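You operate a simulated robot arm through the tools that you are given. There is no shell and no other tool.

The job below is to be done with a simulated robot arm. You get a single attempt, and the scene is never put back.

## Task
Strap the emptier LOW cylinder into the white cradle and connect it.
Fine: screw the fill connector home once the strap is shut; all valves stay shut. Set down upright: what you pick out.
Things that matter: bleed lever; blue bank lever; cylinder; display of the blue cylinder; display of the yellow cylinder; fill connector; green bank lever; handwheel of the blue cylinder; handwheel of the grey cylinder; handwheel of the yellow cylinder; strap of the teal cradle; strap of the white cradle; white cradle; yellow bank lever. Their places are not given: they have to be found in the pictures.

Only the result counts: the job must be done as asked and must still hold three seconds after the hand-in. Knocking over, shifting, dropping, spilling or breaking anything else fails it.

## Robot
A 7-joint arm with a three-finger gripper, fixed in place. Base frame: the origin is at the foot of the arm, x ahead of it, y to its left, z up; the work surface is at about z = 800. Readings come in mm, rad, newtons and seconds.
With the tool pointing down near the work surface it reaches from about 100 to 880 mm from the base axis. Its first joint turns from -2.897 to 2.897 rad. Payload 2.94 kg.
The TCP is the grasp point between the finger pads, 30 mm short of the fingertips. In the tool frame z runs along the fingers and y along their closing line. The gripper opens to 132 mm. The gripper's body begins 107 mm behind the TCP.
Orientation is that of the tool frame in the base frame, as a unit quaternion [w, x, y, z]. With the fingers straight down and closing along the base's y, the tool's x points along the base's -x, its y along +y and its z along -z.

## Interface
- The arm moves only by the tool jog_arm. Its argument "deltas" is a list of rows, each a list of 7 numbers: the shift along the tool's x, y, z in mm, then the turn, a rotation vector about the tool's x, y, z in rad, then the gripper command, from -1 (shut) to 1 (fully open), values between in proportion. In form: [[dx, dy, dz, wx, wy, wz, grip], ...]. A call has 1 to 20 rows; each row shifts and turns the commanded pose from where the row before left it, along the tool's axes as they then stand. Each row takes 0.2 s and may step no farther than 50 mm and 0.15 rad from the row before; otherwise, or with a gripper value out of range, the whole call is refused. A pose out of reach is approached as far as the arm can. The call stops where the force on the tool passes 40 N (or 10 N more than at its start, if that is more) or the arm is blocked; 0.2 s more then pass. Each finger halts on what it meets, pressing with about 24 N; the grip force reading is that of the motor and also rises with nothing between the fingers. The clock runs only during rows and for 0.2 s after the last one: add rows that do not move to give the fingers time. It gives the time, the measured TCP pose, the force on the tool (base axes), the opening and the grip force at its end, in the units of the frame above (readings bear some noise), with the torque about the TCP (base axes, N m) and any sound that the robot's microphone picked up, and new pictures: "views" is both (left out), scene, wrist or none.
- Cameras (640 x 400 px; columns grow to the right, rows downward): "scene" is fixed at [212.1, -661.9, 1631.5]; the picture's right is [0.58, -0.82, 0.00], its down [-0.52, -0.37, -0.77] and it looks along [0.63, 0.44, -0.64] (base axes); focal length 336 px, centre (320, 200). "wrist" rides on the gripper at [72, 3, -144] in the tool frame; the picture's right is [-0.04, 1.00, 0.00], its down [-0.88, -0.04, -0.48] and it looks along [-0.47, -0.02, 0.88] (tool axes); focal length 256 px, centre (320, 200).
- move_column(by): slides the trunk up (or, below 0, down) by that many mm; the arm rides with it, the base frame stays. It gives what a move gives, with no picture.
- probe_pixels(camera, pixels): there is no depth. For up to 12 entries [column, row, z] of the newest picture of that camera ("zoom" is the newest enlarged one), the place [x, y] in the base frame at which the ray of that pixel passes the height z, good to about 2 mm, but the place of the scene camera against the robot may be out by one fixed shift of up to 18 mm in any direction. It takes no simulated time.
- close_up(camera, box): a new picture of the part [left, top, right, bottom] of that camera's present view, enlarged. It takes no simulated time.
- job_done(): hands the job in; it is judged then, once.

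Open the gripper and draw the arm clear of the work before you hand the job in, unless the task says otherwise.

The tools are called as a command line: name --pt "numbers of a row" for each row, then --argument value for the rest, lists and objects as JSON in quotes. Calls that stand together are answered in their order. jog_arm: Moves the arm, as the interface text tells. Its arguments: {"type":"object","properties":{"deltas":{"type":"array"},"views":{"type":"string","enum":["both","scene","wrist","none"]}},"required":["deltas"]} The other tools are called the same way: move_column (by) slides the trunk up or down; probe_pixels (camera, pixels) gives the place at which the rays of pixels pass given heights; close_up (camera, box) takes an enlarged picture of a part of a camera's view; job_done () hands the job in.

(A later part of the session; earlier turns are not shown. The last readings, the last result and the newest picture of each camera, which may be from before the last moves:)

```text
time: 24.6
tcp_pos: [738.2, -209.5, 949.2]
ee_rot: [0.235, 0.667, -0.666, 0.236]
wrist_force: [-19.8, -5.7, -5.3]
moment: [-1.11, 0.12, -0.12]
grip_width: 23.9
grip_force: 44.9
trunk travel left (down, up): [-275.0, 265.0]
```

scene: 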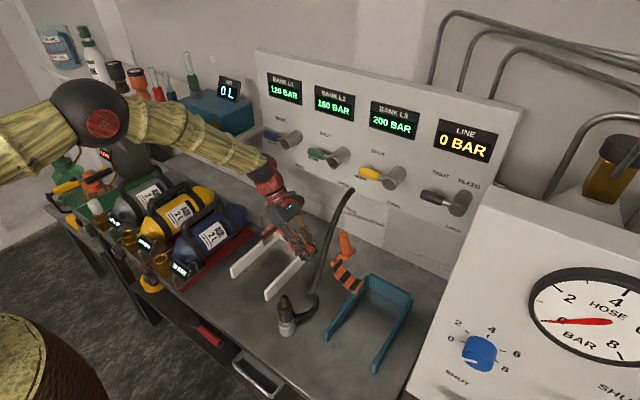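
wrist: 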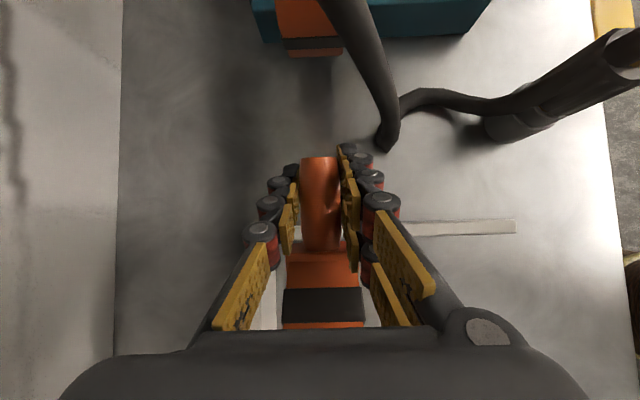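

On the arc (y -209.5, z 949). x force −20 N, so I take 4 mm back in x and go on to ~50°.

jog_arm --pt "-0.25 4 -14.62 0 0.026 0 -1" --pt "-1.14 1 -14.52 0 0.026 0 -1" --pt "0 0 0 0 0 0 -1" --views "both"

```text
time: 25.4
tcp_pos: [737.2, -196.4, 968.8]
ee_rot: [-0.249, -0.66, 0.663, -0.252]
wrist_force: [10.0, 2.2, -3.3]
moment: [-0.08, -0.15, -0.04]
grip_width: 24.4
grip_force: 44.8
trunk travel left (down, up): [-275.0, 265.0]
stopped in row 3: the force on the tool passed its limit at 42 N (the readings are from after the stop); the commanded pose is now the measured one
```

scene: 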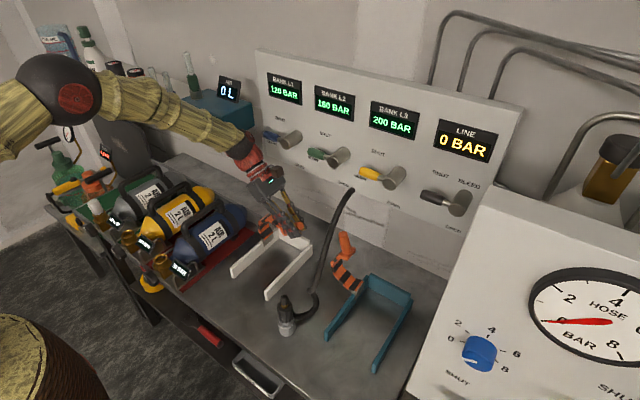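
wrist: 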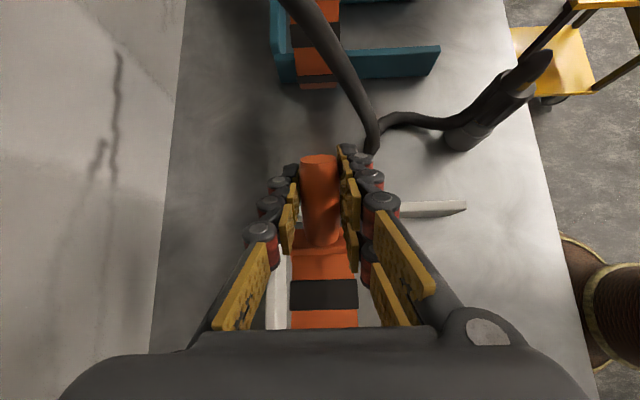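

The force tripped at 42 N (x direction) but the strap is at about 38° now and the command was reset to the measured pose. I continue in smaller, slower steps.

jog_arm --pt "-0.76 -1.5 -8.95 0 0.0175 0 -1" --pt "0 0 0 0 0 0 -1" --pt "-1.09 0 -8.87 0 0.0175 0 -1" --pt "0 0 0 0 0 0 -1" --views "none"

```text
time: 25.8
tcp_pos: [737.7, -198.2, 969.8]
ee_rot: [-0.251, -0.658, 0.663, -0.254]
wrist_force: [11.8, 8.7, -2.6]
moment: [0.81, -0.17, 0.08]
grip_width: 24.3
grip_force: 45.4
trunk travel left (down, up): [-275.0, 265.0]
stopped in row 2: the force on the tool passed its limit at 42 N (the readings are from after the stop); the commanded pose is now the measured one
```

It tripped again at almost the same place; I need the direction of the resisting force, so I make one small step (about 4 mm along the arc) and read.

jog_arm --pt "-0.4 0 -4.4 0 0 0 -1" --pt "0 0 0 0 0 0 -1" --views "none"

jog_arm --pt "0 0 0 0 0 0 -1" --views "wrist"

```text
time: 26.4
tcp_pos: [737.8, -197.1, 971.6]
ee_rot: [-0.252, -0.658, 0.663, -0.253]
wrist_force: [29.3, 7.1, -16.4]
moment: [-1.05, 0.11, 0.35]
grip_width: 24.3
grip_force: 45.1
trunk travel left (down, up): [-275.0, 265.0]
```

```text
time: 26.8
tcp_pos: [737.7, -197.1, 971.7]
ee_rot: [-0.251, -0.658, 0.663, -0.253]
wrist_force: [26.4, 6.3, -17.0]
moment: [-1.03, 0.1, 0.33]
grip_width: 24.2
grip_force: 45.1
trunk travel left (down, up): [-275.0, 265.0]
```

wrist: 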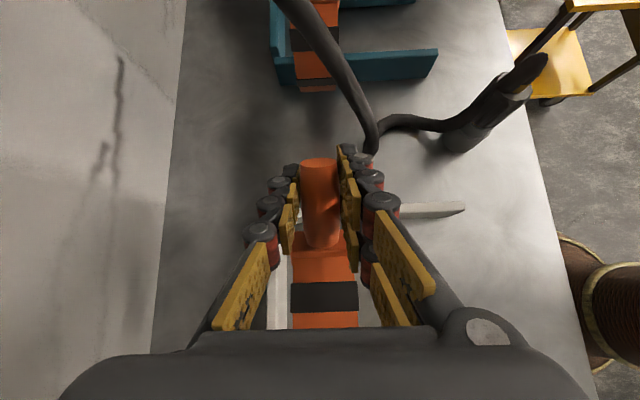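

Static force (26, 6, −17) shows the tool is pulled inward radially and in x; I relieve it by +5 mm x and 3 mm toward the hinge.

jog_arm --pt "-3.0 -5 0.2 0 0 0 -1" --pt "0 0 0 0 0 0 -1" --views "none"

```text
time: 27.4
tcp_pos: [737.7, -196.3, 972.4]
ee_rot: [-0.251, -0.656, 0.665, -0.253]
wrist_force: [11.7, 16.1, -18.9]
moment: [-0.17, 0.27, 0.5]
grip_width: 24.3
grip_force: 44.9
trunk travel left (down, up): [-275.0, 265.0]
```

Forces behave in a coupled way; I look closely at the scene around the hand for any unintended contact.

jog_arm --pt "0 0 0 0 0 0 -1" --views "scene"

close_up --camera "scene" --box '[200, 120, 360, 260]'

close_up --camera "wrist" --box '[230, 140, 410, 330]'

```text
time: 27.8
tcp_pos: [737.9, -196.2, 971.8]
ee_rot: [-0.251, -0.657, 0.664, -0.253]
wrist_force: [4.6, 20.6, -18.7]
moment: [0.15, 0.31, 0.45]
grip_width: 24.3
grip_force: 44.7
trunk travel left (down, up): [-275.0, 265.0]
```

scene: 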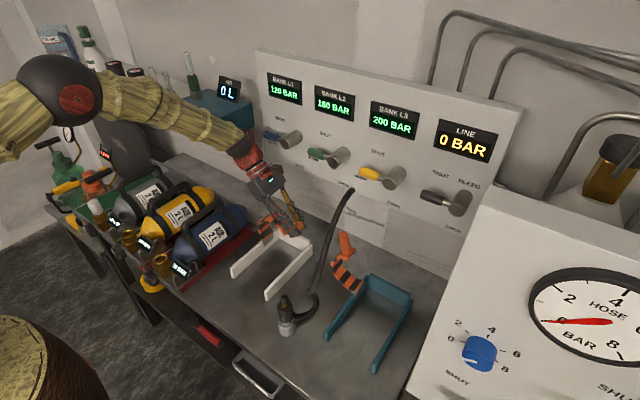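

```text
2.86 times, centred on (280, 190) of scene
```

zoom: 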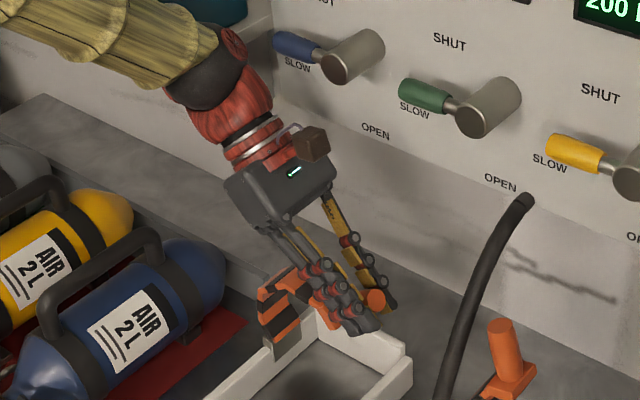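

```text
2.11 times, centred on (320, 235) of wrist
```

zoom: 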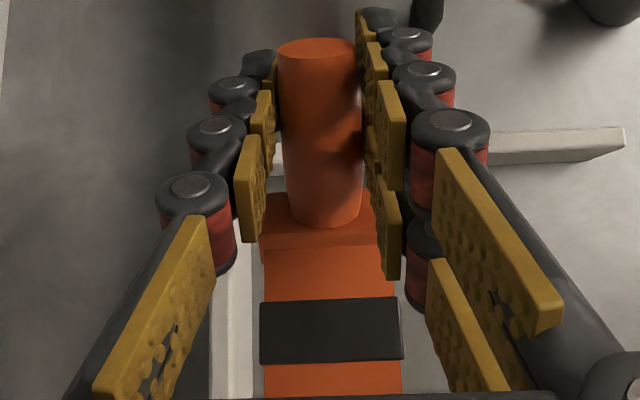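

No link touches the levers (blue lever tip still at its initial pixel (263,133)). I suspect pivot friction in the pads, so I lighten the grip to about 24 mm commanded width and see how forces change.

jog_arm --pt "0 0 0 0 0 0 -0.66" --pt "0 0 0 0 0 0 -0.66" --pt "0 0 0 0 0 0 -0.66" --views "none"

```text
time: 28.6
tcp_pos: [737.8, -195.9, 973.1]
ee_rot: [-0.252, -0.656, 0.665, -0.253]
wrist_force: [-9.8, 23.1, -20.9]
moment: [0.32, 0.33, 0.34]
grip_width: 24.3
grip_force: 44.6
trunk travel left (down, up): [-275.0, 265.0]
```

The forces creep while holding, which fits the arm being at a joint limit in this leaning pose. I open the fingers partially to see whether the strap stays at this angle by hinge friction.

jog_arm --pt "0 0 0 0 0 0 -0.3" --pt "0 0 0 0 0 0 -0.1" --pt "0 0 0 0 0 0 -0.1" --pt "0 0 0 0 0 0 -0.1" --views "both"

```text
time: 29.6
tcp_pos: [739.5, -195.8, 972.9]
ee_rot: [-0.251, -0.657, 0.664, -0.255]
wrist_force: [0.0, 0.3, -0.1]
moment: [-0.05, -0.01, 0.04]
grip_width: 59.5
grip_force: 0.1
trunk travel left (down, up): [-275.0, 265.0]
```

scene: 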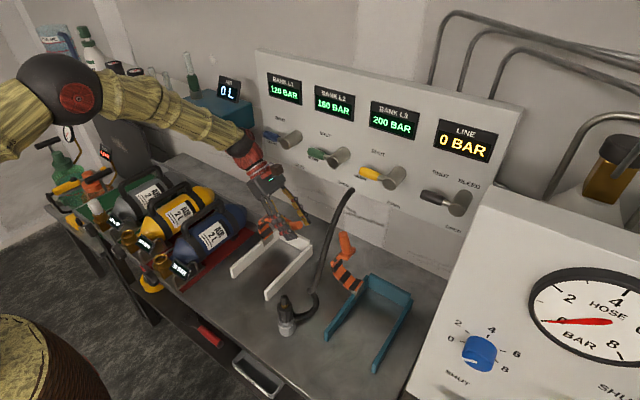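
wrist: 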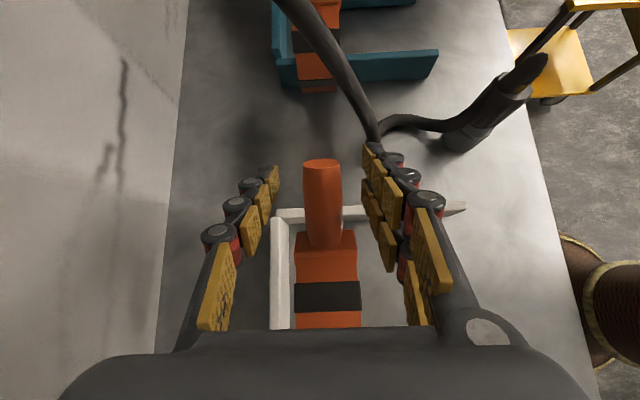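

The strap holds its angle (~38°) by itself; handle still at (322,160)–(325,245). I slide the fingers off the handle's free end (along tool x), then back away in −x before re-approaching with a vertical-ish tool to push it past vertical.

jog_arm --pt "20 0 0 0 0 0 -0.1" --pt "20 0 0 0 0 0 -0.1" --pt "5 0 0 0 0 0 -0.1" --pt "0 0 0 0 0 0 -0.1" --views "both"

```text
time: 30.6
tcp_pos: [742.3, -216.9, 1003.1]
ee_rot: [0.253, 0.66, -0.659, 0.258]
wrist_force: [-0.7, -0.1, -0.9]
moment: [-0.03, -0.02, 0.03]
grip_width: 59.8
grip_force: 0.1
trunk travel left (down, up): [-275.0, 265.0]
```

scene: 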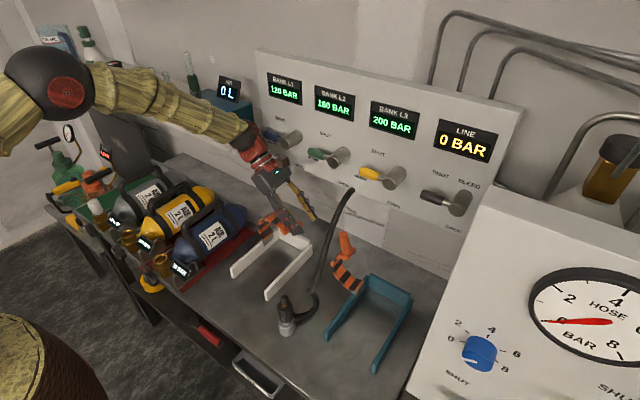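
wrist: 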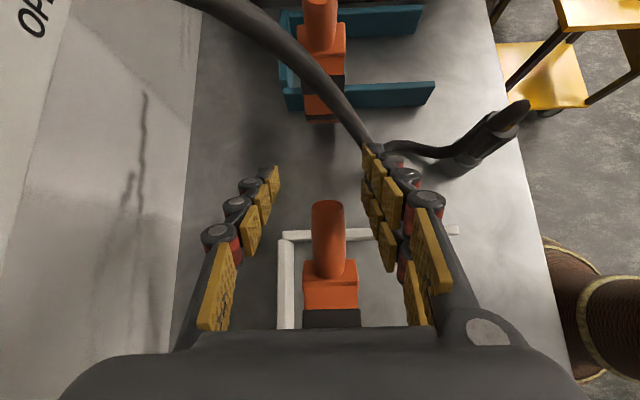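

The handle tip (327,205) is just about clear of the pads' line (row ~191). I move a bit further out and then back in −x.

jog_arm --pt "12 0 0 0 0 0 -0.1" --pt "8 0 -5 0 0 0 -0.1" --pt "0 0 0 0 0 0 -0.1" --pt "0 0 0 0 0 0 -0.1" --views "wrist"

```text
time: 31.6
tcp_pos: [742.1, -228.4, 1020.4]
ee_rot: [-0.252, -0.659, 0.66, -0.257]
wrist_force: [0.3, 0.3, 0.2]
moment: [0.02, -0.01, -0.01]
grip_width: 59.5
grip_force: 0.0
trunk travel left (down, up): [-275.0, 265.0]
```

wrist: 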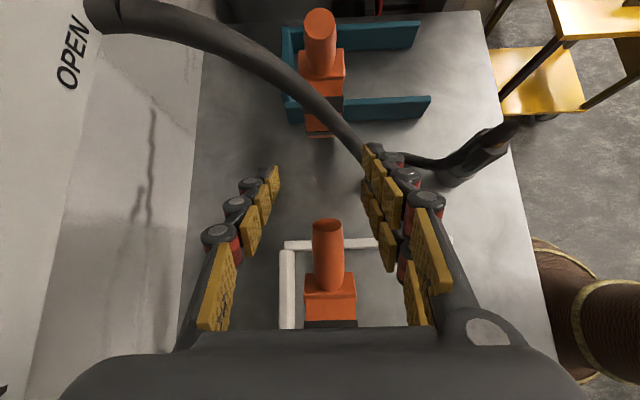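

The tip is now at row 220, clear of the pads. I move 130 mm back in −x, and then remove the tilt and the yaw in free space.

jog_arm --pt "0 40 0 0 0 0 -0.1" --pt "0 40 0 0 0 0 -0.1" --pt "0 40 0 0 0 0 -0.1" --pt "0 20 0 0 0 0 -0.1" --pt "0 0 0 0 -0.15 0 -0.5" --pt "0 0 0 0 -0.15 0 -1" --pt "0 0 0 0 -0.15 0 -1" --pt "0 0 0 0 -0.15 0 -1" --pt "0 0 0 0 -0.131 0 -1" --pt "0 0 0 0 0 0 -1" --pt "0 0 0 0 0 0 -1" --views "both"

```text
time: 34.0
tcp_pos: [601.9, -227.0, 1020.3]
ee_rot: [0.001, 0.708, -0.706, 0.004]
wrist_force: [-0.3, 0.2, 0.1]
moment: [-0.01, -0.02, -0.01]
grip_width: 0.1
grip_force: 23.3
trunk travel left (down, up): [-275.0, 265.0]
```

scene: 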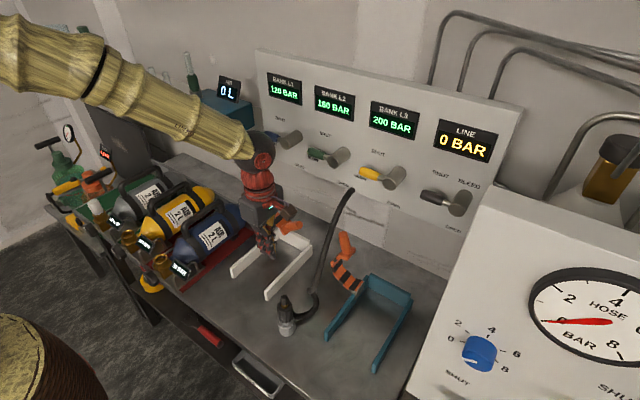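
wrist: 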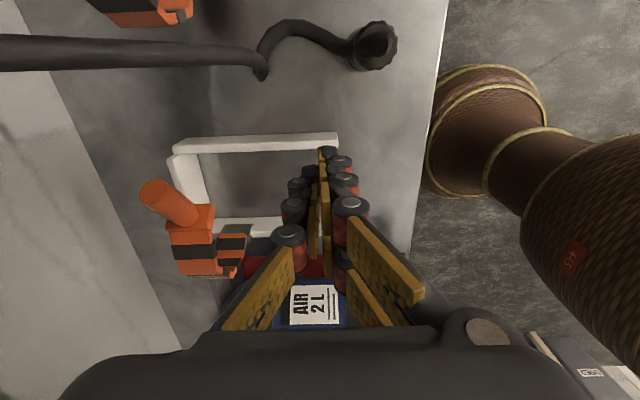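

The strap stays raised at about 38° (handle at (170,200)). With fingers closed I yaw back to 0 and pitch 20° so that the hand leans back toward the robot, away from the levers.

jog_arm --pt "0 0 0 0 0 0.15 -1" --pt "0 0 0 0 0 0.15 -1" --pt "0 0 0 0 0 0.15 -1" --pt "0 0 0 0 0 0.15 -1" --pt "0 0 0 0 0 0.15 -1" --pt "0 0 0 0 0 0.15 -1" --pt "0 0 0 0 0 0.15 -1" --pt "0 0 0 0 0 0.15 -1" --pt "0 0 0 0 0 0.15 -1" --pt "0 0 0 0 0 0.15 -1" --pt "0 0 0 0 0 0.071 -1" --pt "0 0 0 0 -0.12 0 -1" --pt "0 0 0 0 -0.12 0 -1" --pt "0 0 0 0 -0.11 0 -1" --pt "0 -30 0 0 0 0 -1" --pt "0 0 0 0 0 0 -1" --pt "0 0 0 0 0 0 -1" --views "both"

```text
time: 37.6
tcp_pos: [601.1, -257.2, 1019.5]
ee_rot: [0.176, -0.002, 0.984, -0.004]
wrist_force: [-0.4, 1.0, 0.3]
moment: [-0.04, 0.04, -0.03]
grip_width: 0.1
grip_force: 24.2
trunk travel left (down, up): [-275.0, 265.0]
```

scene: 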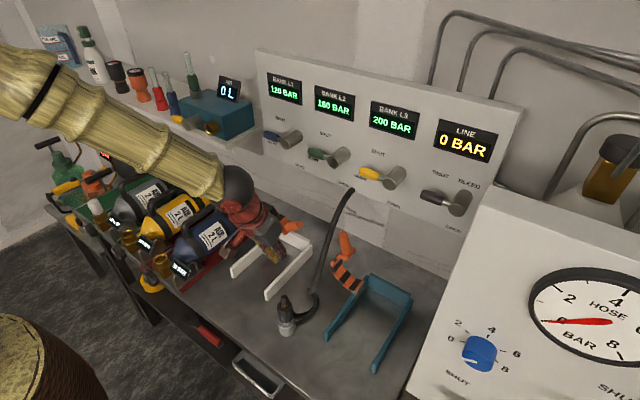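
wrist: 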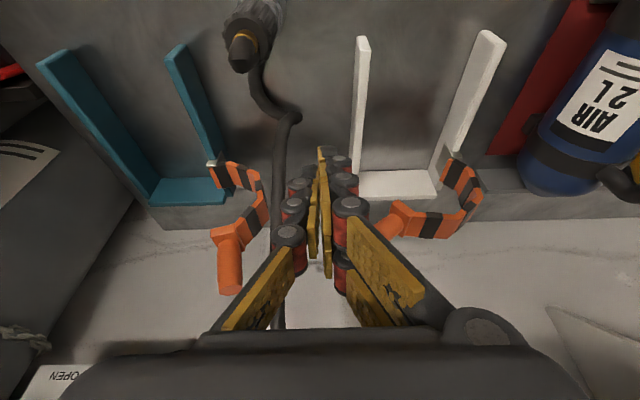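

The view (looking +x) shows the strap hinge at (470,190) and handle tip at (385,222), the hose at (280,200) left of the fingers. I advance +x beside the handle's free end (−y side).

jog_arm --pt "-36 0 25.4 0 0 0 -1" --pt "-36 0 25.4 0 0 0 -1" --pt "-36 0 25.4 0 0 0 -1" --pt "0 0 0 0 0 0 -1" --pt "0 0 0 0 0 0 -1" --views "both"

```text
time: 38.8
tcp_pos: [730.7, -256.2, 984.9]
ee_rot: [0.177, -0.002, 0.984, -0.004]
wrist_force: [0.3, -0.8, 0.9]
moment: [0.01, -0.02, -0.04]
grip_width: 0.0
grip_force: 24.0
trunk travel left (down, up): [-275.0, 265.0]
```

scene: 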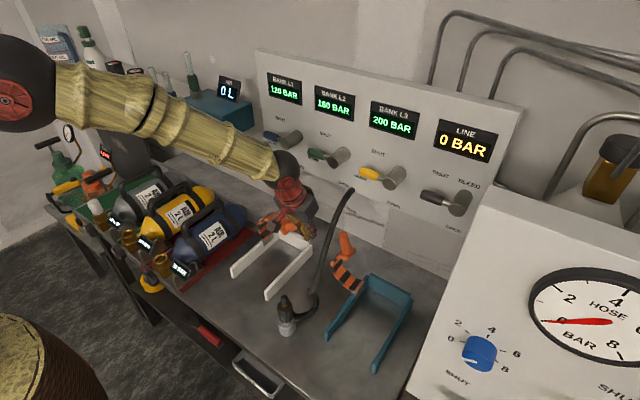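
wrist: 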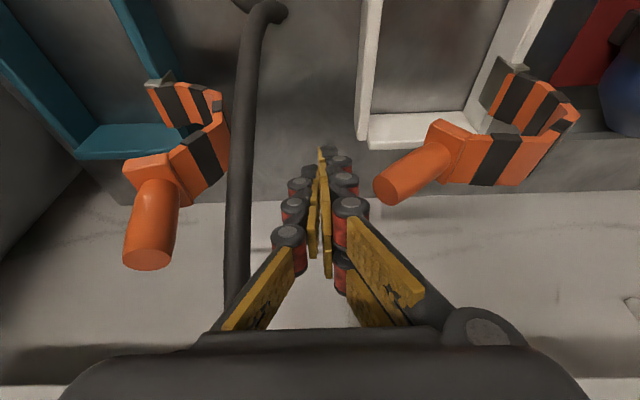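

The handle tip is level with the grasp point, about 42 mm to +y. I centre x by 5 mm and push in +y with the closed fingers.

jog_arm --pt "-5 0 0 0 0 0 -1" --pt "0 12 0 0 0 0 -1" --pt "0 12 0 0 0 0 -1" --pt "0 12 0 0 0 0 -1" --pt "0 12 0 0 0 0 -1" --pt "0 12 0 0 0 0 -1" --pt "0 12 0 0 0 0 -1" --views "both"

```text
time: 40.3
tcp_pos: [741.0, -194.2, 992.7]
ee_rot: [0.184, -0.003, 0.983, -0.007]
wrist_force: [0.3, 0.0, -0.7]
moment: [-0.07, 0.02, -0.04]
grip_width: 0.0
grip_force: 24.3
trunk travel left (down, up): [-275.0, 265.0]
stopped in row 7: the force on the tool passed its limit at 46 N (the readings are from after the stop); the commanded pose is now the measured one
```

scene: 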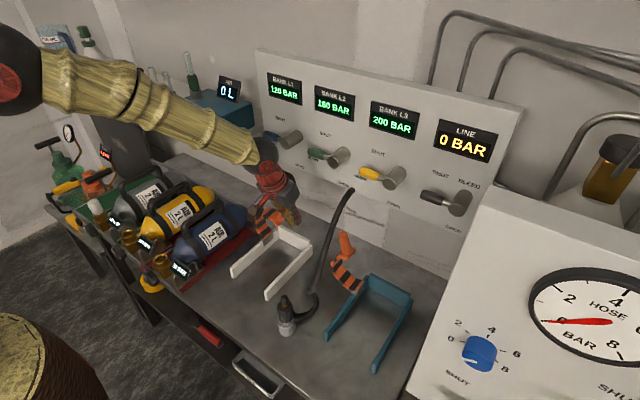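
wrist: 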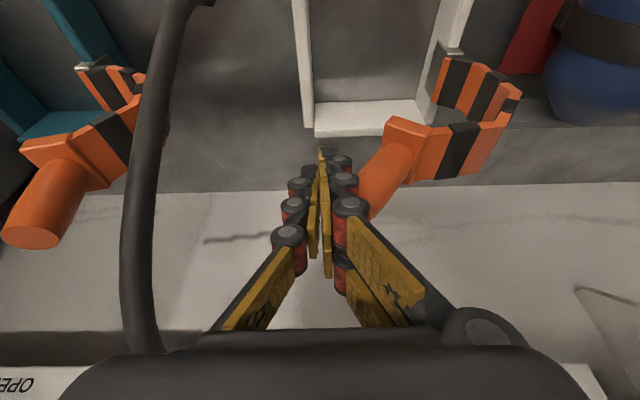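

The strap moved on to about 50°. I keep pushing more slowly, following the tip's arc (up as well as +y).

jog_arm --pt "2.6 5.1 -4.3 0 0 0 -1" --pt "-1.1 5.1 -2.9 0 0 0 -1" --pt "-1.1 5.1 -2.9 0 0 0 -1" --pt "-1 6 -2.6 0 0 0 -1" --pt "-1 6 -2.6 0 0 0 -1" --pt "-1 6 -2.6 0 0 0 -1" --views "wrist"

```text
time: 41.7
tcp_pos: [733.8, -162.8, 1012.1]
ee_rot: [0.184, -0.002, 0.983, -0.007]
wrist_force: [0.5, -0.4, 0.4]
moment: [-0.01, -0.03, 0.0]
grip_width: 0.0
grip_force: 24.3
trunk travel left (down, up): [-275.0, 265.0]
```

wrist: 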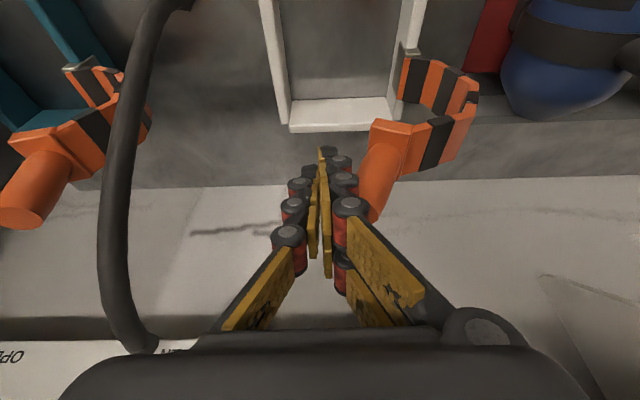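

No force is left on the tool and the strap stands at about 63°. I keep pushing in +y in small steps.

jog_arm --pt "-0.5 6 -1.5 0 0 0 -1" --pt "-0.5 6 -1.5 0 0 0 -1" --pt "-0.5 6 -1.5 0 0 0 -1" --pt "0 6 0 0 0 0 -1" --pt "0 6 0 0 0 0 -1" --pt "0 6 0 0 0 0 -1" --pt "0 6 0 0 0 0 -1" --pt "0 6 0 0 0 0 -1" --pt "0 6 0 0 0 0 -1" --views "both"

```text
time: 43.7
tcp_pos: [736.8, -106.8, 1015.6]
ee_rot: [0.185, -0.003, 0.983, -0.007]
wrist_force: [0.3, 0.2, 1.2]
moment: [0.03, 0.01, -0.01]
grip_width: 0.0
grip_force: 23.7
trunk travel left (down, up): [-275.0, 265.0]
```

scene: 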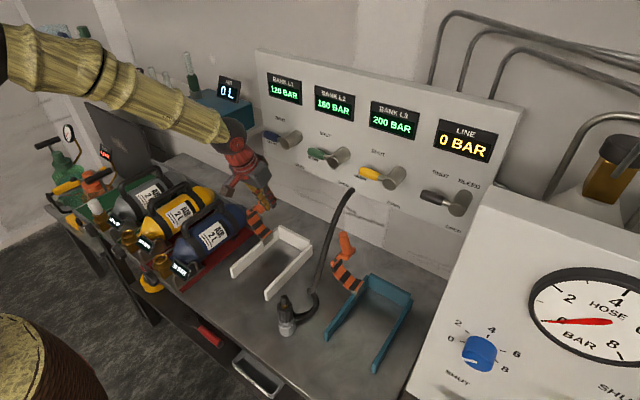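
wrist: 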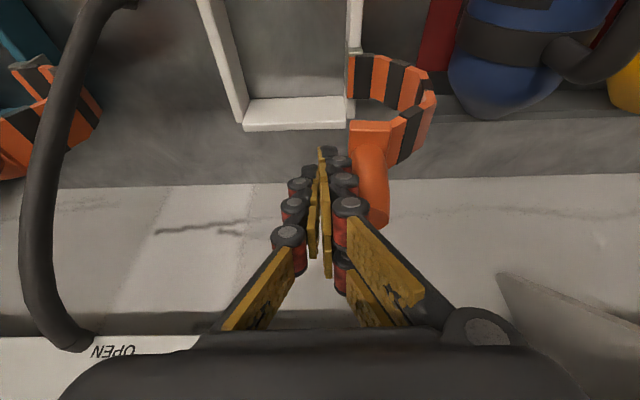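

The strap now looks close to vertical, like the teal one. I push further until it leans past vertical or meets its stop.

jog_arm --pt "0 6 0 0 0 0 -1" --pt "0 6 0 0 0 0 -1" --pt "0 6 0 0 0 0 -1" --pt "0 6 0 0 0 0 -1" --pt "0 6 0 0 0 0 -1" --pt "0 0 0 0 0 0 -1" --views "both"

```text
time: 45.1
tcp_pos: [735.5, -78.4, 1012.9]
ee_rot: [0.184, -0.001, 0.983, -0.007]
wrist_force: [0.7, -0.8, -0.7]
moment: [-0.02, 0.0, 0.02]
grip_width: 0.1
grip_force: 24.3
trunk travel left (down, up): [-275.0, 265.0]
```

scene: 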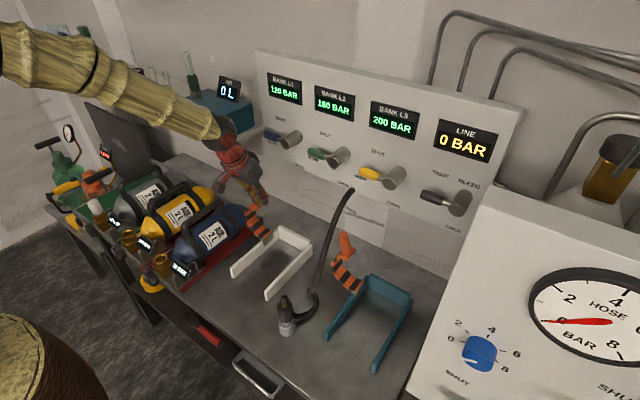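
wrist: 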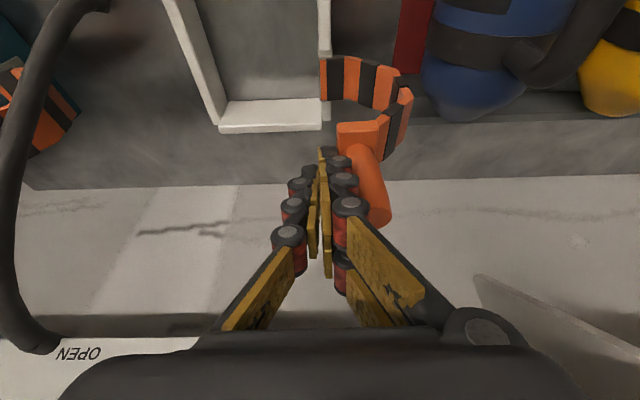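

The strap stands past vertical (~100°) with no load. I back off −y, retreat along the tool axis, and return the tool to vertical, then move above the blue cylinder's handle.

jog_arm --pt "0 -12 0 0 0 0 -1" --pt "0 -15 0 0 0 0 -1" --pt "0 0 -40 0 0 0 -1" --pt "0 0 -40 0 0 0 -1" --pt "0 0 -40 0 0 0 -1" --pt "30 0 0 0 0.12 0 -1" --pt "30 0 0 0 0.12 0 -0.5" --pt "0 0 0 0 0.13 0 0" --pt "0 45 0 0 0 0 0.5" --pt "0 45 0 0 0 0 0.5" --pt "0 45 0 0 0 0 0.5" --pt "0 30 0 0 0 0 0.5" --pt "0 0 0 0 0 0 0.5" --views "both"

```text
time: 47.9
tcp_pos: [635.6, 60.9, 1108.6]
ee_rot: [0.001, -0.001, 1.0, -0.006]
wrist_force: [0.4, -0.4, -0.8]
moment: [0.02, 0.0, -0.01]
grip_width: 98.9
grip_force: 0.1
trunk travel left (down, up): [-275.0, 265.0]
```

scene: 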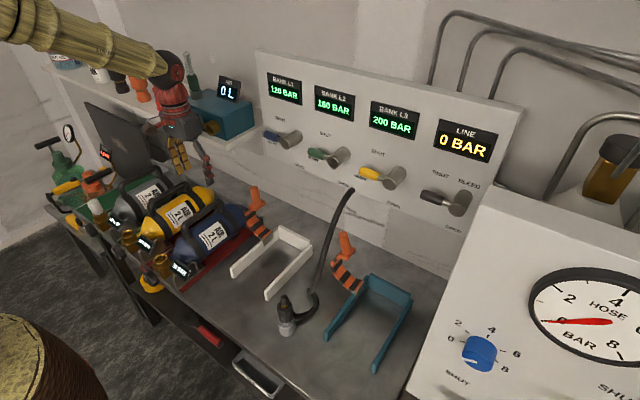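
wrist: 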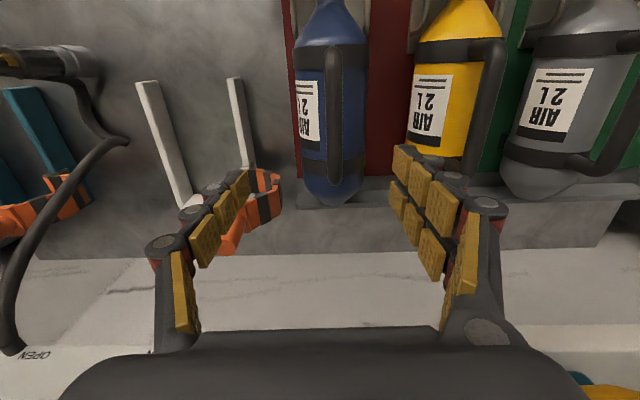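

Strap is open like the teal one. The blue cylinder's handle bar runs from (334,50) to (335,180) in the wrist view; I enlarge and probe it.

close_up --camera "wrist" --box '[260, 0, 420, 210]'

probe_pixels --camera "wrist" --pixels '[[334, 48, 937], [335, 110, 937], [336, 183, 937], [326, 110, 937], [343, 110, 937], [295, 50, 858], [370, 48, 858], [330, 205, 858], [332, 200, 830], [239, 80, 830], [330, 10, 870]]'

```text
1.90 times, centred on (340, 105) of wrist
```

zoom: 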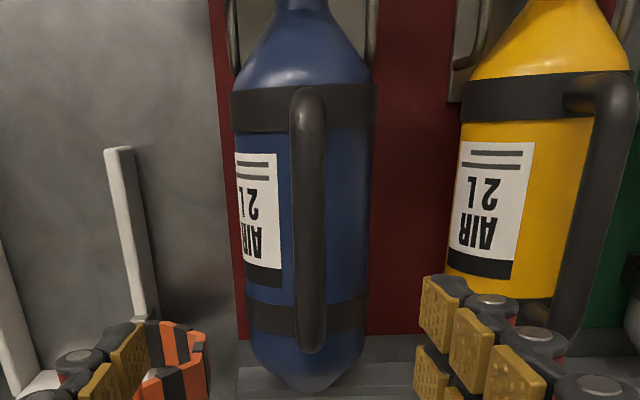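

```text
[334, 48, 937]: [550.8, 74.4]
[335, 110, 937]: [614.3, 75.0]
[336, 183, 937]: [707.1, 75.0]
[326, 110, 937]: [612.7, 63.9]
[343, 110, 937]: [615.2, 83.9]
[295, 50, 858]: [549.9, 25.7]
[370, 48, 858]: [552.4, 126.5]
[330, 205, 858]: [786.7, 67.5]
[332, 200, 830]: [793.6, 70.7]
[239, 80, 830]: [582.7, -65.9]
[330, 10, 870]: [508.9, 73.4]
```

The bar is centred near y≈74, x 549–710, about 20 mm thick. I move above it and lower to z≈1000, straightening the small roll.

jog_arm --pt "9 13 0 -0.012 0 0 0.2" --pt "0 0 40 0 0 0 0.0" --pt "0 0 40 0 0 0 0.0" --pt "0 0 30 0 0 0 0.0" --pt "0 0 0 0 0 0 0.0" --pt "0 0 0 0 0 0 0.0" --views "both"

```text
time: 49.3
tcp_pos: [626.3, 70.5, 996.7]
ee_rot: [0.002, -0.001, 1.0, -0.001]
wrist_force: [-0.4, 0.2, -0.1]
moment: [-0.02, -0.01, -0.03]
grip_width: 65.9
grip_force: 0.0
trunk travel left (down, up): [-275.0, 265.0]
```

scene: 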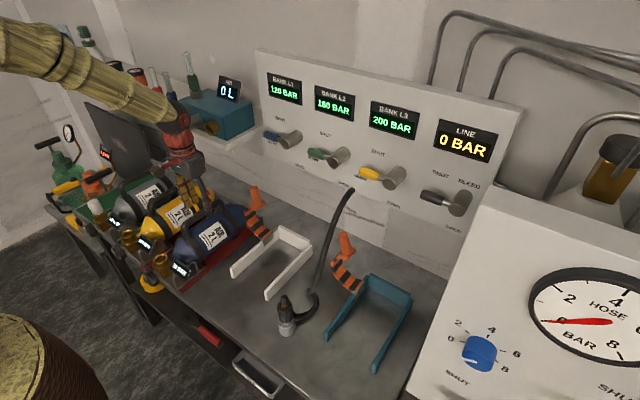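
wrist: 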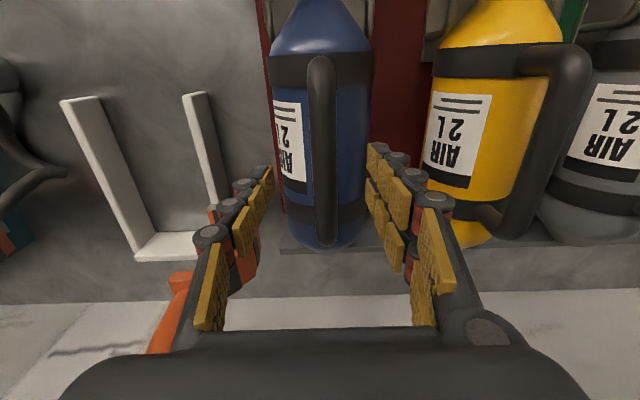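

The bar is centred at col ≈322 between the fingers. I probe bar points and go down to z≈950.

probe_pixels --camera "wrist" --pixels '[[322, 60, 940], [322, 150, 940], [325, 240, 940], [310, 150, 940], [336, 150, 940], [272, 70, 858], [373, 70, 858], [195, 95, 830]]'

jog_arm --pt "0 1.5 20 0 0 0 0.0" --pt "0 0 20 0 0 0 0.0" --pt "0 0 0 0 0 0 0.0" --views "both"

close_up --camera "scene" --box '[130, 160, 270, 290]'

```text
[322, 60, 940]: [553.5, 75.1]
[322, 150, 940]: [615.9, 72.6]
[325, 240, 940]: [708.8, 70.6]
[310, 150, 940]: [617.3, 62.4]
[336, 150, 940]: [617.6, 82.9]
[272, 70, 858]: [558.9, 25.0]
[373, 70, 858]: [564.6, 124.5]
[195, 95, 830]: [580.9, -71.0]
```

```text
time: 50.1
tcp_pos: [627.5, 73.3, 957.1]
ee_rot: [0.001, 0.0, 1.0, -0.001]
wrist_force: [-0.3, 0.3, 0.4]
moment: [-0.01, 0.01, 0.01]
grip_width: 66.0
grip_force: 0.1
trunk travel left (down, up): [-275.0, 265.0]
```

scene: 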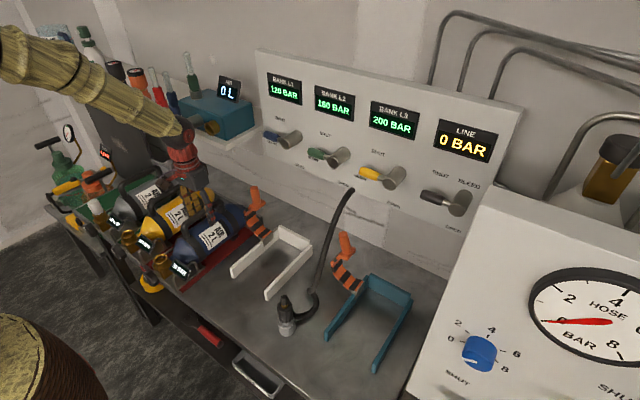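
wrist: 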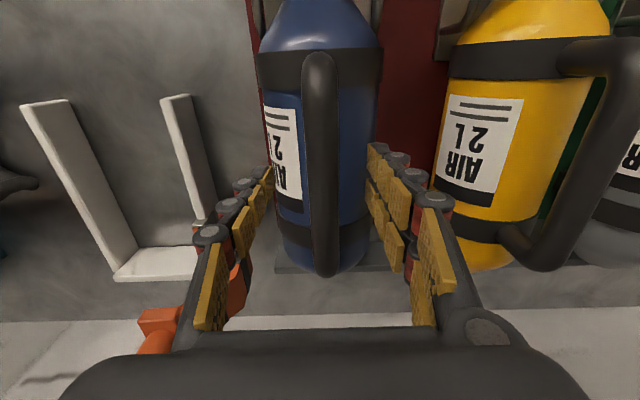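

```text
3.08 times, centred on (200, 225) of scene
```

zoom: 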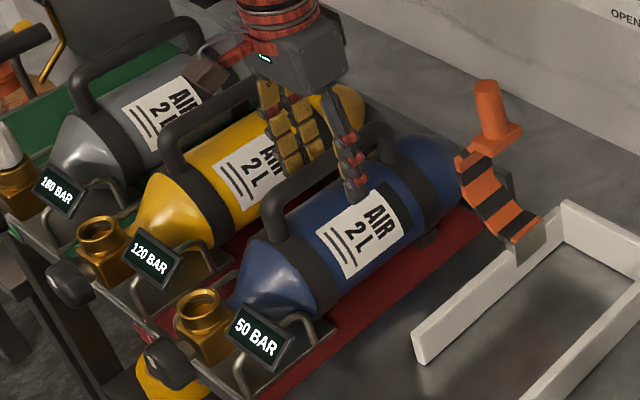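

I enlarge the present wrist view to measure the bar's width and height relative to the pads.

close_up --camera "wrist" --box '[220, 40, 420, 300]'

probe_pixels --camera "wrist" --pixels '[[303, 150, 940], [341, 150, 940], [318, 55, 940], [322, 270, 940], [322, 270, 930], [322, 270, 950], [262, 75, 858], [378, 75, 858]]'

```text
1.54 times, centred on (320, 170) of wrist
```

zoom: 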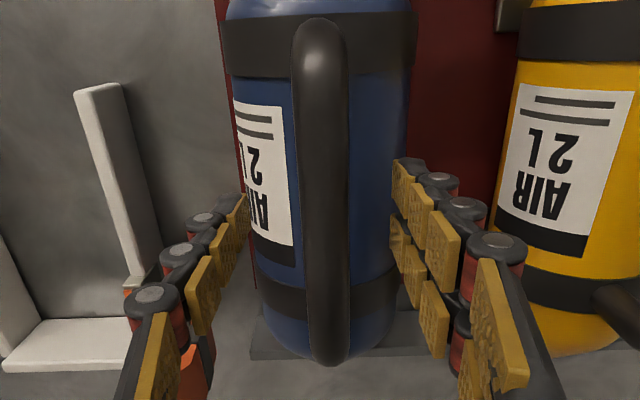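

```text
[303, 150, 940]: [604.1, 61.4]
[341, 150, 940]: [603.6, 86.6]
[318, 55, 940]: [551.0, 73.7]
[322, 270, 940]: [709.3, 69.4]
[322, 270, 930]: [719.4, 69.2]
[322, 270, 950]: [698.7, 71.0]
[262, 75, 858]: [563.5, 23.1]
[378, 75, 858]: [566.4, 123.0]
```

Bar top/width are consistent with the bar centre at z≈938. I lower 11 mm (TCP ≈946, tips ≈916, above the body) and close on the bar.

jog_arm --pt "0 0 11 0 0 0 0.0" --pt "0 0 0 0 0 0 0.0" --pt "0 0 0 0 0 0 -1" --pt "0 0 0 0 0 0 -1" --pt "0 0 0 0 0 0 -1" --pt "0 0 0 0 0 0 -1" --pt "0 0 0 0 0 0 -1" --pt "0 0 0 0 0 0 -1" --views "both"

```text
time: 51.9
tcp_pos: [626.8, 72.7, 945.6]
ee_rot: [0.001, -0.002, 1.0, -0.002]
wrist_force: [1.2, 6.6, 1.2]
moment: [-0.06, 0.65, -0.18]
grip_width: 18.1
grip_force: 23.8
trunk travel left (down, up): [-275.0, 265.0]
```

scene: 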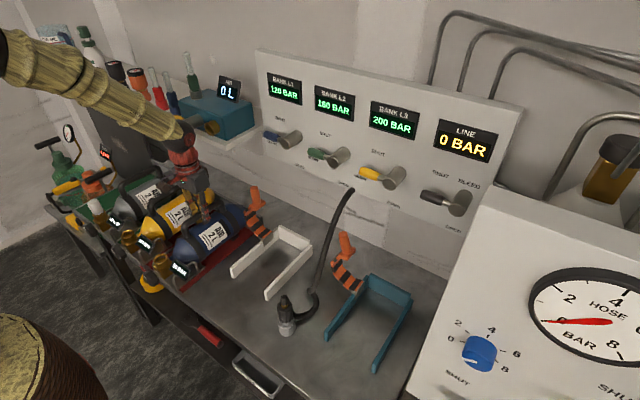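
wrist: 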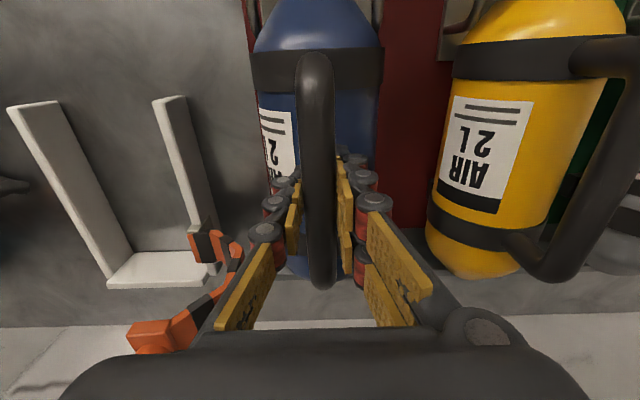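

The bar is gripped (18 mm, 24 N). I lift 10 mm slowly to check weight and balance.

jog_arm --pt "0 0 -4 0 0 0 -1" --pt "0 0 -4 0 0 0 -1" --pt "0 0 -4 0 0 0 -1" --pt "0 0 0 0 0 0 -1" --pt "0 0 0 0 0 0 -1" --views "both"

```text
time: 53.1
tcp_pos: [627.1, 73.2, 955.3]
ee_rot: [0.0, -0.002, 1.0, -0.002]
wrist_force: [-0.5, -1.0, -19.9]
moment: [-0.07, -0.16, -0.03]
grip_width: 17.7
grip_force: 23.8
trunk travel left (down, up): [-275.0, 265.0]
```

scene: 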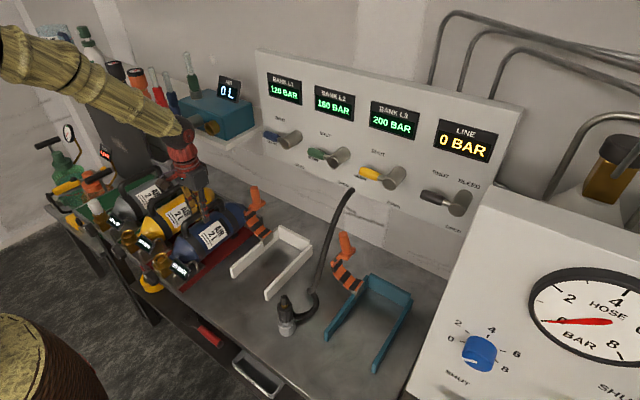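
wrist: 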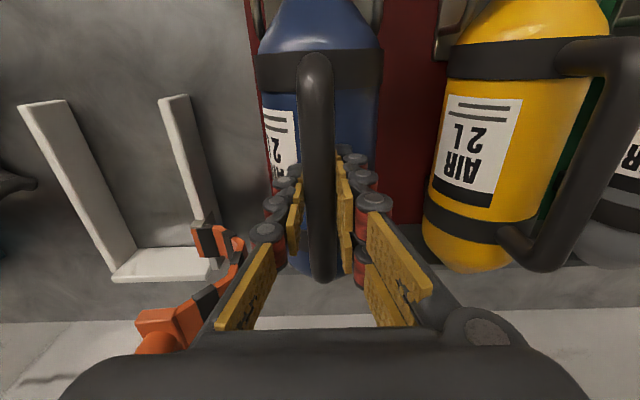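

It carries about 20 N with almost no pitching moment. I lift 25 mm more and check that the bar does not slip in the pads.

jog_arm --pt "0 0 -8 0 0 0 -1" --pt "0 0 -8 0 0 0 -1" --pt "0 0 -9 0 0 0 -1" --pt "0 0 0 0 0 0 -1" --pt "0 0 0 0 0 0 -1" --views "both"

close_up --camera "scene" --box '[130, 160, 270, 290]'

```text
time: 54.3
tcp_pos: [627.3, 76.2, 982.2]
ee_rot: [0.0, -0.001, 1.0, -0.002]
wrist_force: [0.3, -0.7, -21.2]
moment: [-0.04, -0.15, 0.01]
grip_width: 17.9
grip_force: 23.7
trunk travel left (down, up): [-275.0, 265.0]
```

scene: 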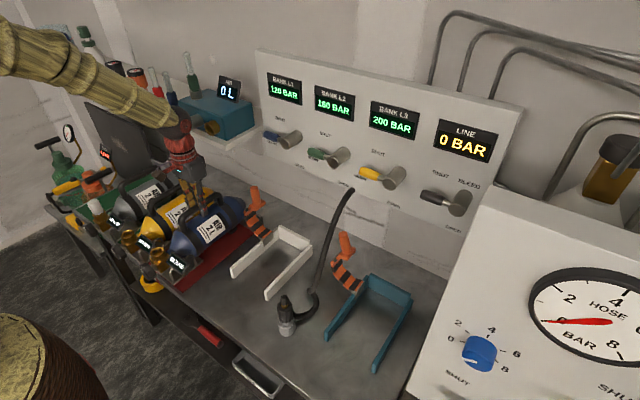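
wrist: 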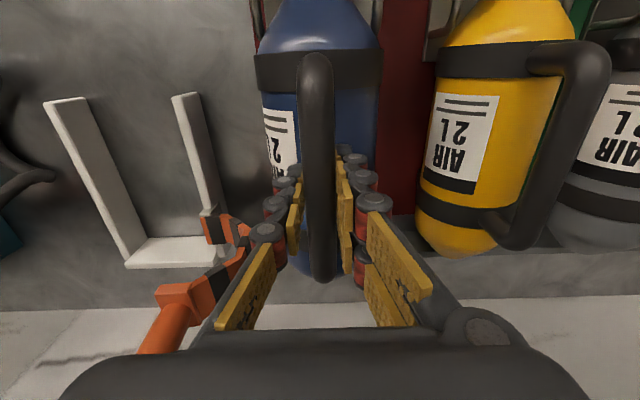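

```text
3.08 times, centred on (200, 225) of scene
```

zoom: 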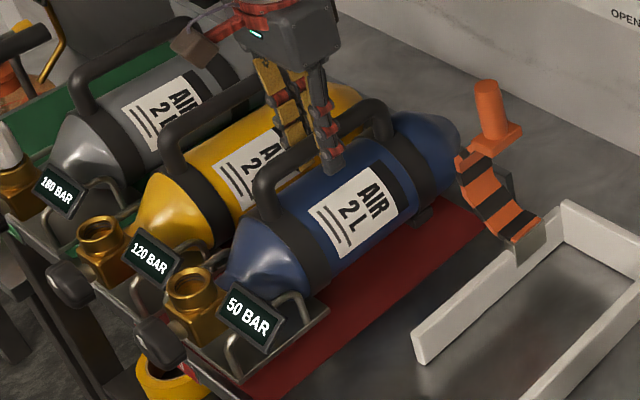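

The cylinder hangs level and clear (≈21 N, no slip). I lift a further 75 mm, then draw it 90 mm toward the robot so it clears the open strap.

jog_arm --pt "0 0 -12 0 0 0 -1" --pt "0 0 -12 0 0 0 -1" --pt "0 0 -12 0 0 0 -1" --pt "0 0 -12 0 0 0 -1" --pt "0 0 -12 0 0 0 -1" --pt "0 0 -12 0 0 0 -1" --pt "0 0 0 0 0 0 -1" --pt "12 0 0 0 0 0 -1" --pt "14 0 0 0 0 0 -1" --pt "14 0 0 0 0 0 -1" --pt "14 0 0 0 0 0 -1" --pt "14 0 0 0 0 0 -1" --pt "14 0 0 0 0 0 -1" --pt "10 0 0 0 0 0 -1" --pt "0 0 0 0 0 0 -1" --views "both"

```text
time: 57.5
tcp_pos: [535.1, 74.4, 1053.8]
ee_rot: [0.001, -0.001, 1.0, -0.001]
wrist_force: [-0.8, 0.3, -21.1]
moment: [-0.04, -0.16, -0.01]
grip_width: 17.8
grip_force: 24.1
trunk travel left (down, up): [-275.0, 265.0]
```

scene: 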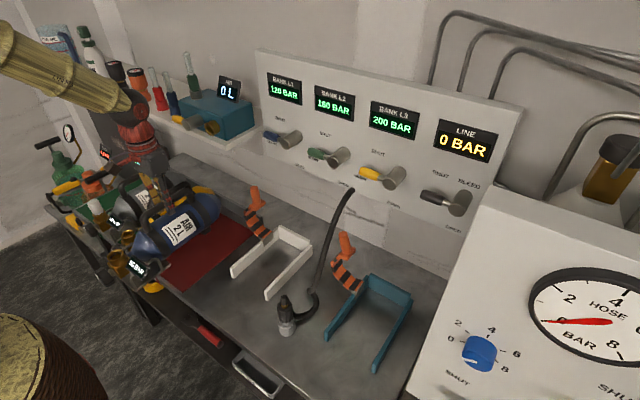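
wrist: 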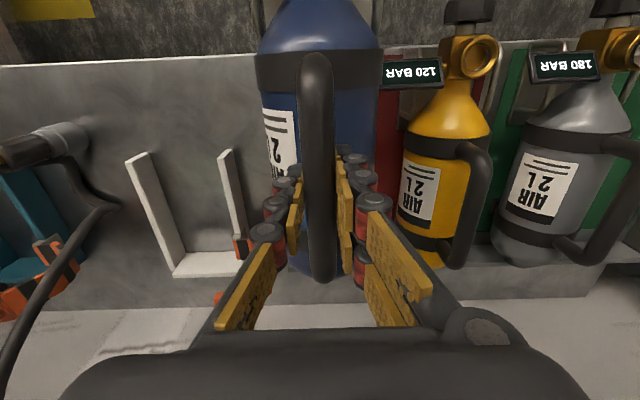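

The cylinder hangs clear at x≈535 (its rear end near x≈695, strap at x≥718). I move it −y by 216 mm over the front of the white cradle.

jog_arm --pt "10 -8 0 0 0 0 -1" --pt "0 -14 0 0 0 0 -1" --pt "0 -15 0 0 0 0 -1" --pt "0 -15 0 0 0 0 -1" --pt "0 -15 0 0 0 0 -1" --pt "0 -15 0 0 0 0 -1" --pt "0 -15 0 0 0 0 -1" --pt "0 -15 0 0 0 0 -1" --pt "0 -15 0 0 0 0 -1" --pt "0 -15 0 0 0 0 -1" --pt "0 -15 0 0 0 0 -1" --pt "0 -15 0 0 0 0 -1" --pt "0 -15 0 0 0 0 -1" --pt "0 -14 0 0 0 0 -1" --pt "0 -15 0 0 0 0 -1" --pt "0 0 0 0 0 0 -1" --pt "0 0 0 0 0 0 -1" --views "both"

```text
time: 61.1
tcp_pos: [525.0, -141.8, 1055.8]
ee_rot: [0.0, -0.001, 1.0, -0.001]
wrist_force: [0.6, 0.0, -20.5]
moment: [-0.01, -0.18, -0.02]
grip_width: 18.0
grip_force: 24.2
trunk travel left (down, up): [-275.0, 265.0]
```

scene: 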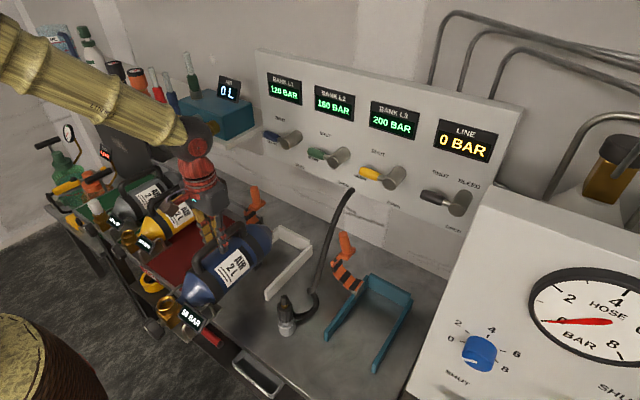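
wrist: 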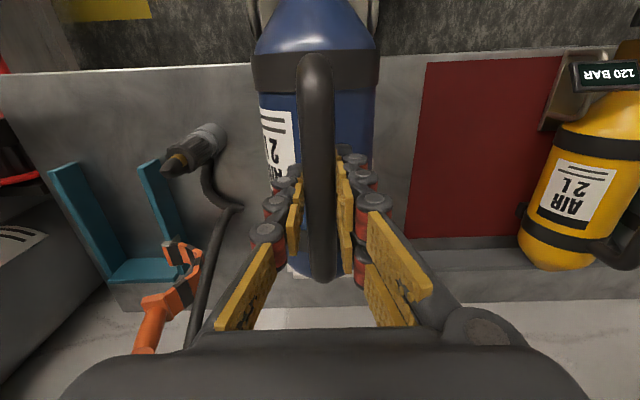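

The valve guard hoops belong to the cylinder and came along. I enlarge the scene to check the height and alignment with the cradle before moving in.

close_up --camera "scene" --box '[140, 180, 340, 330]'

close_up --camera "wrist" --box '[180, 0, 440, 330]'

```text
2.67 times, centred on (240, 255) of scene
```

zoom: 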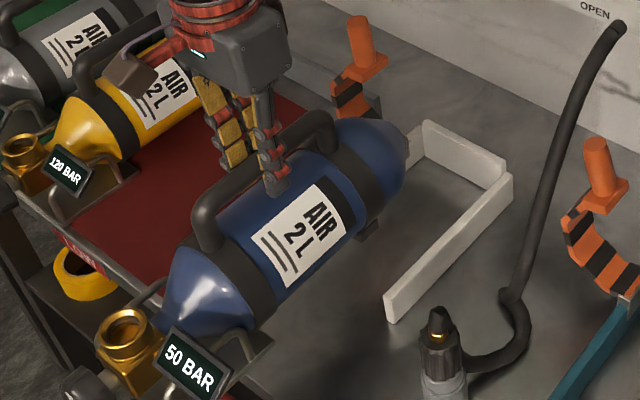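

```text
1.21 times, centred on (310, 165) of wrist
```

zoom: 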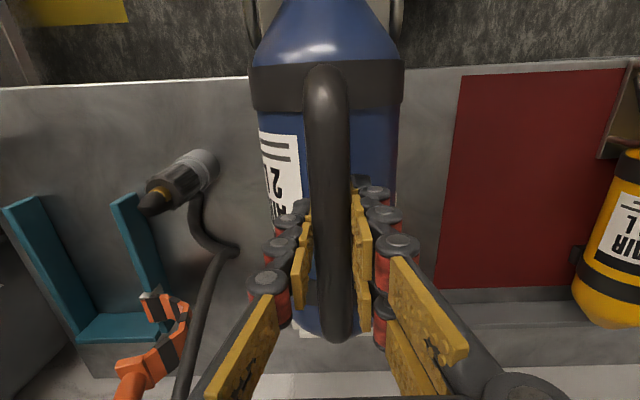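

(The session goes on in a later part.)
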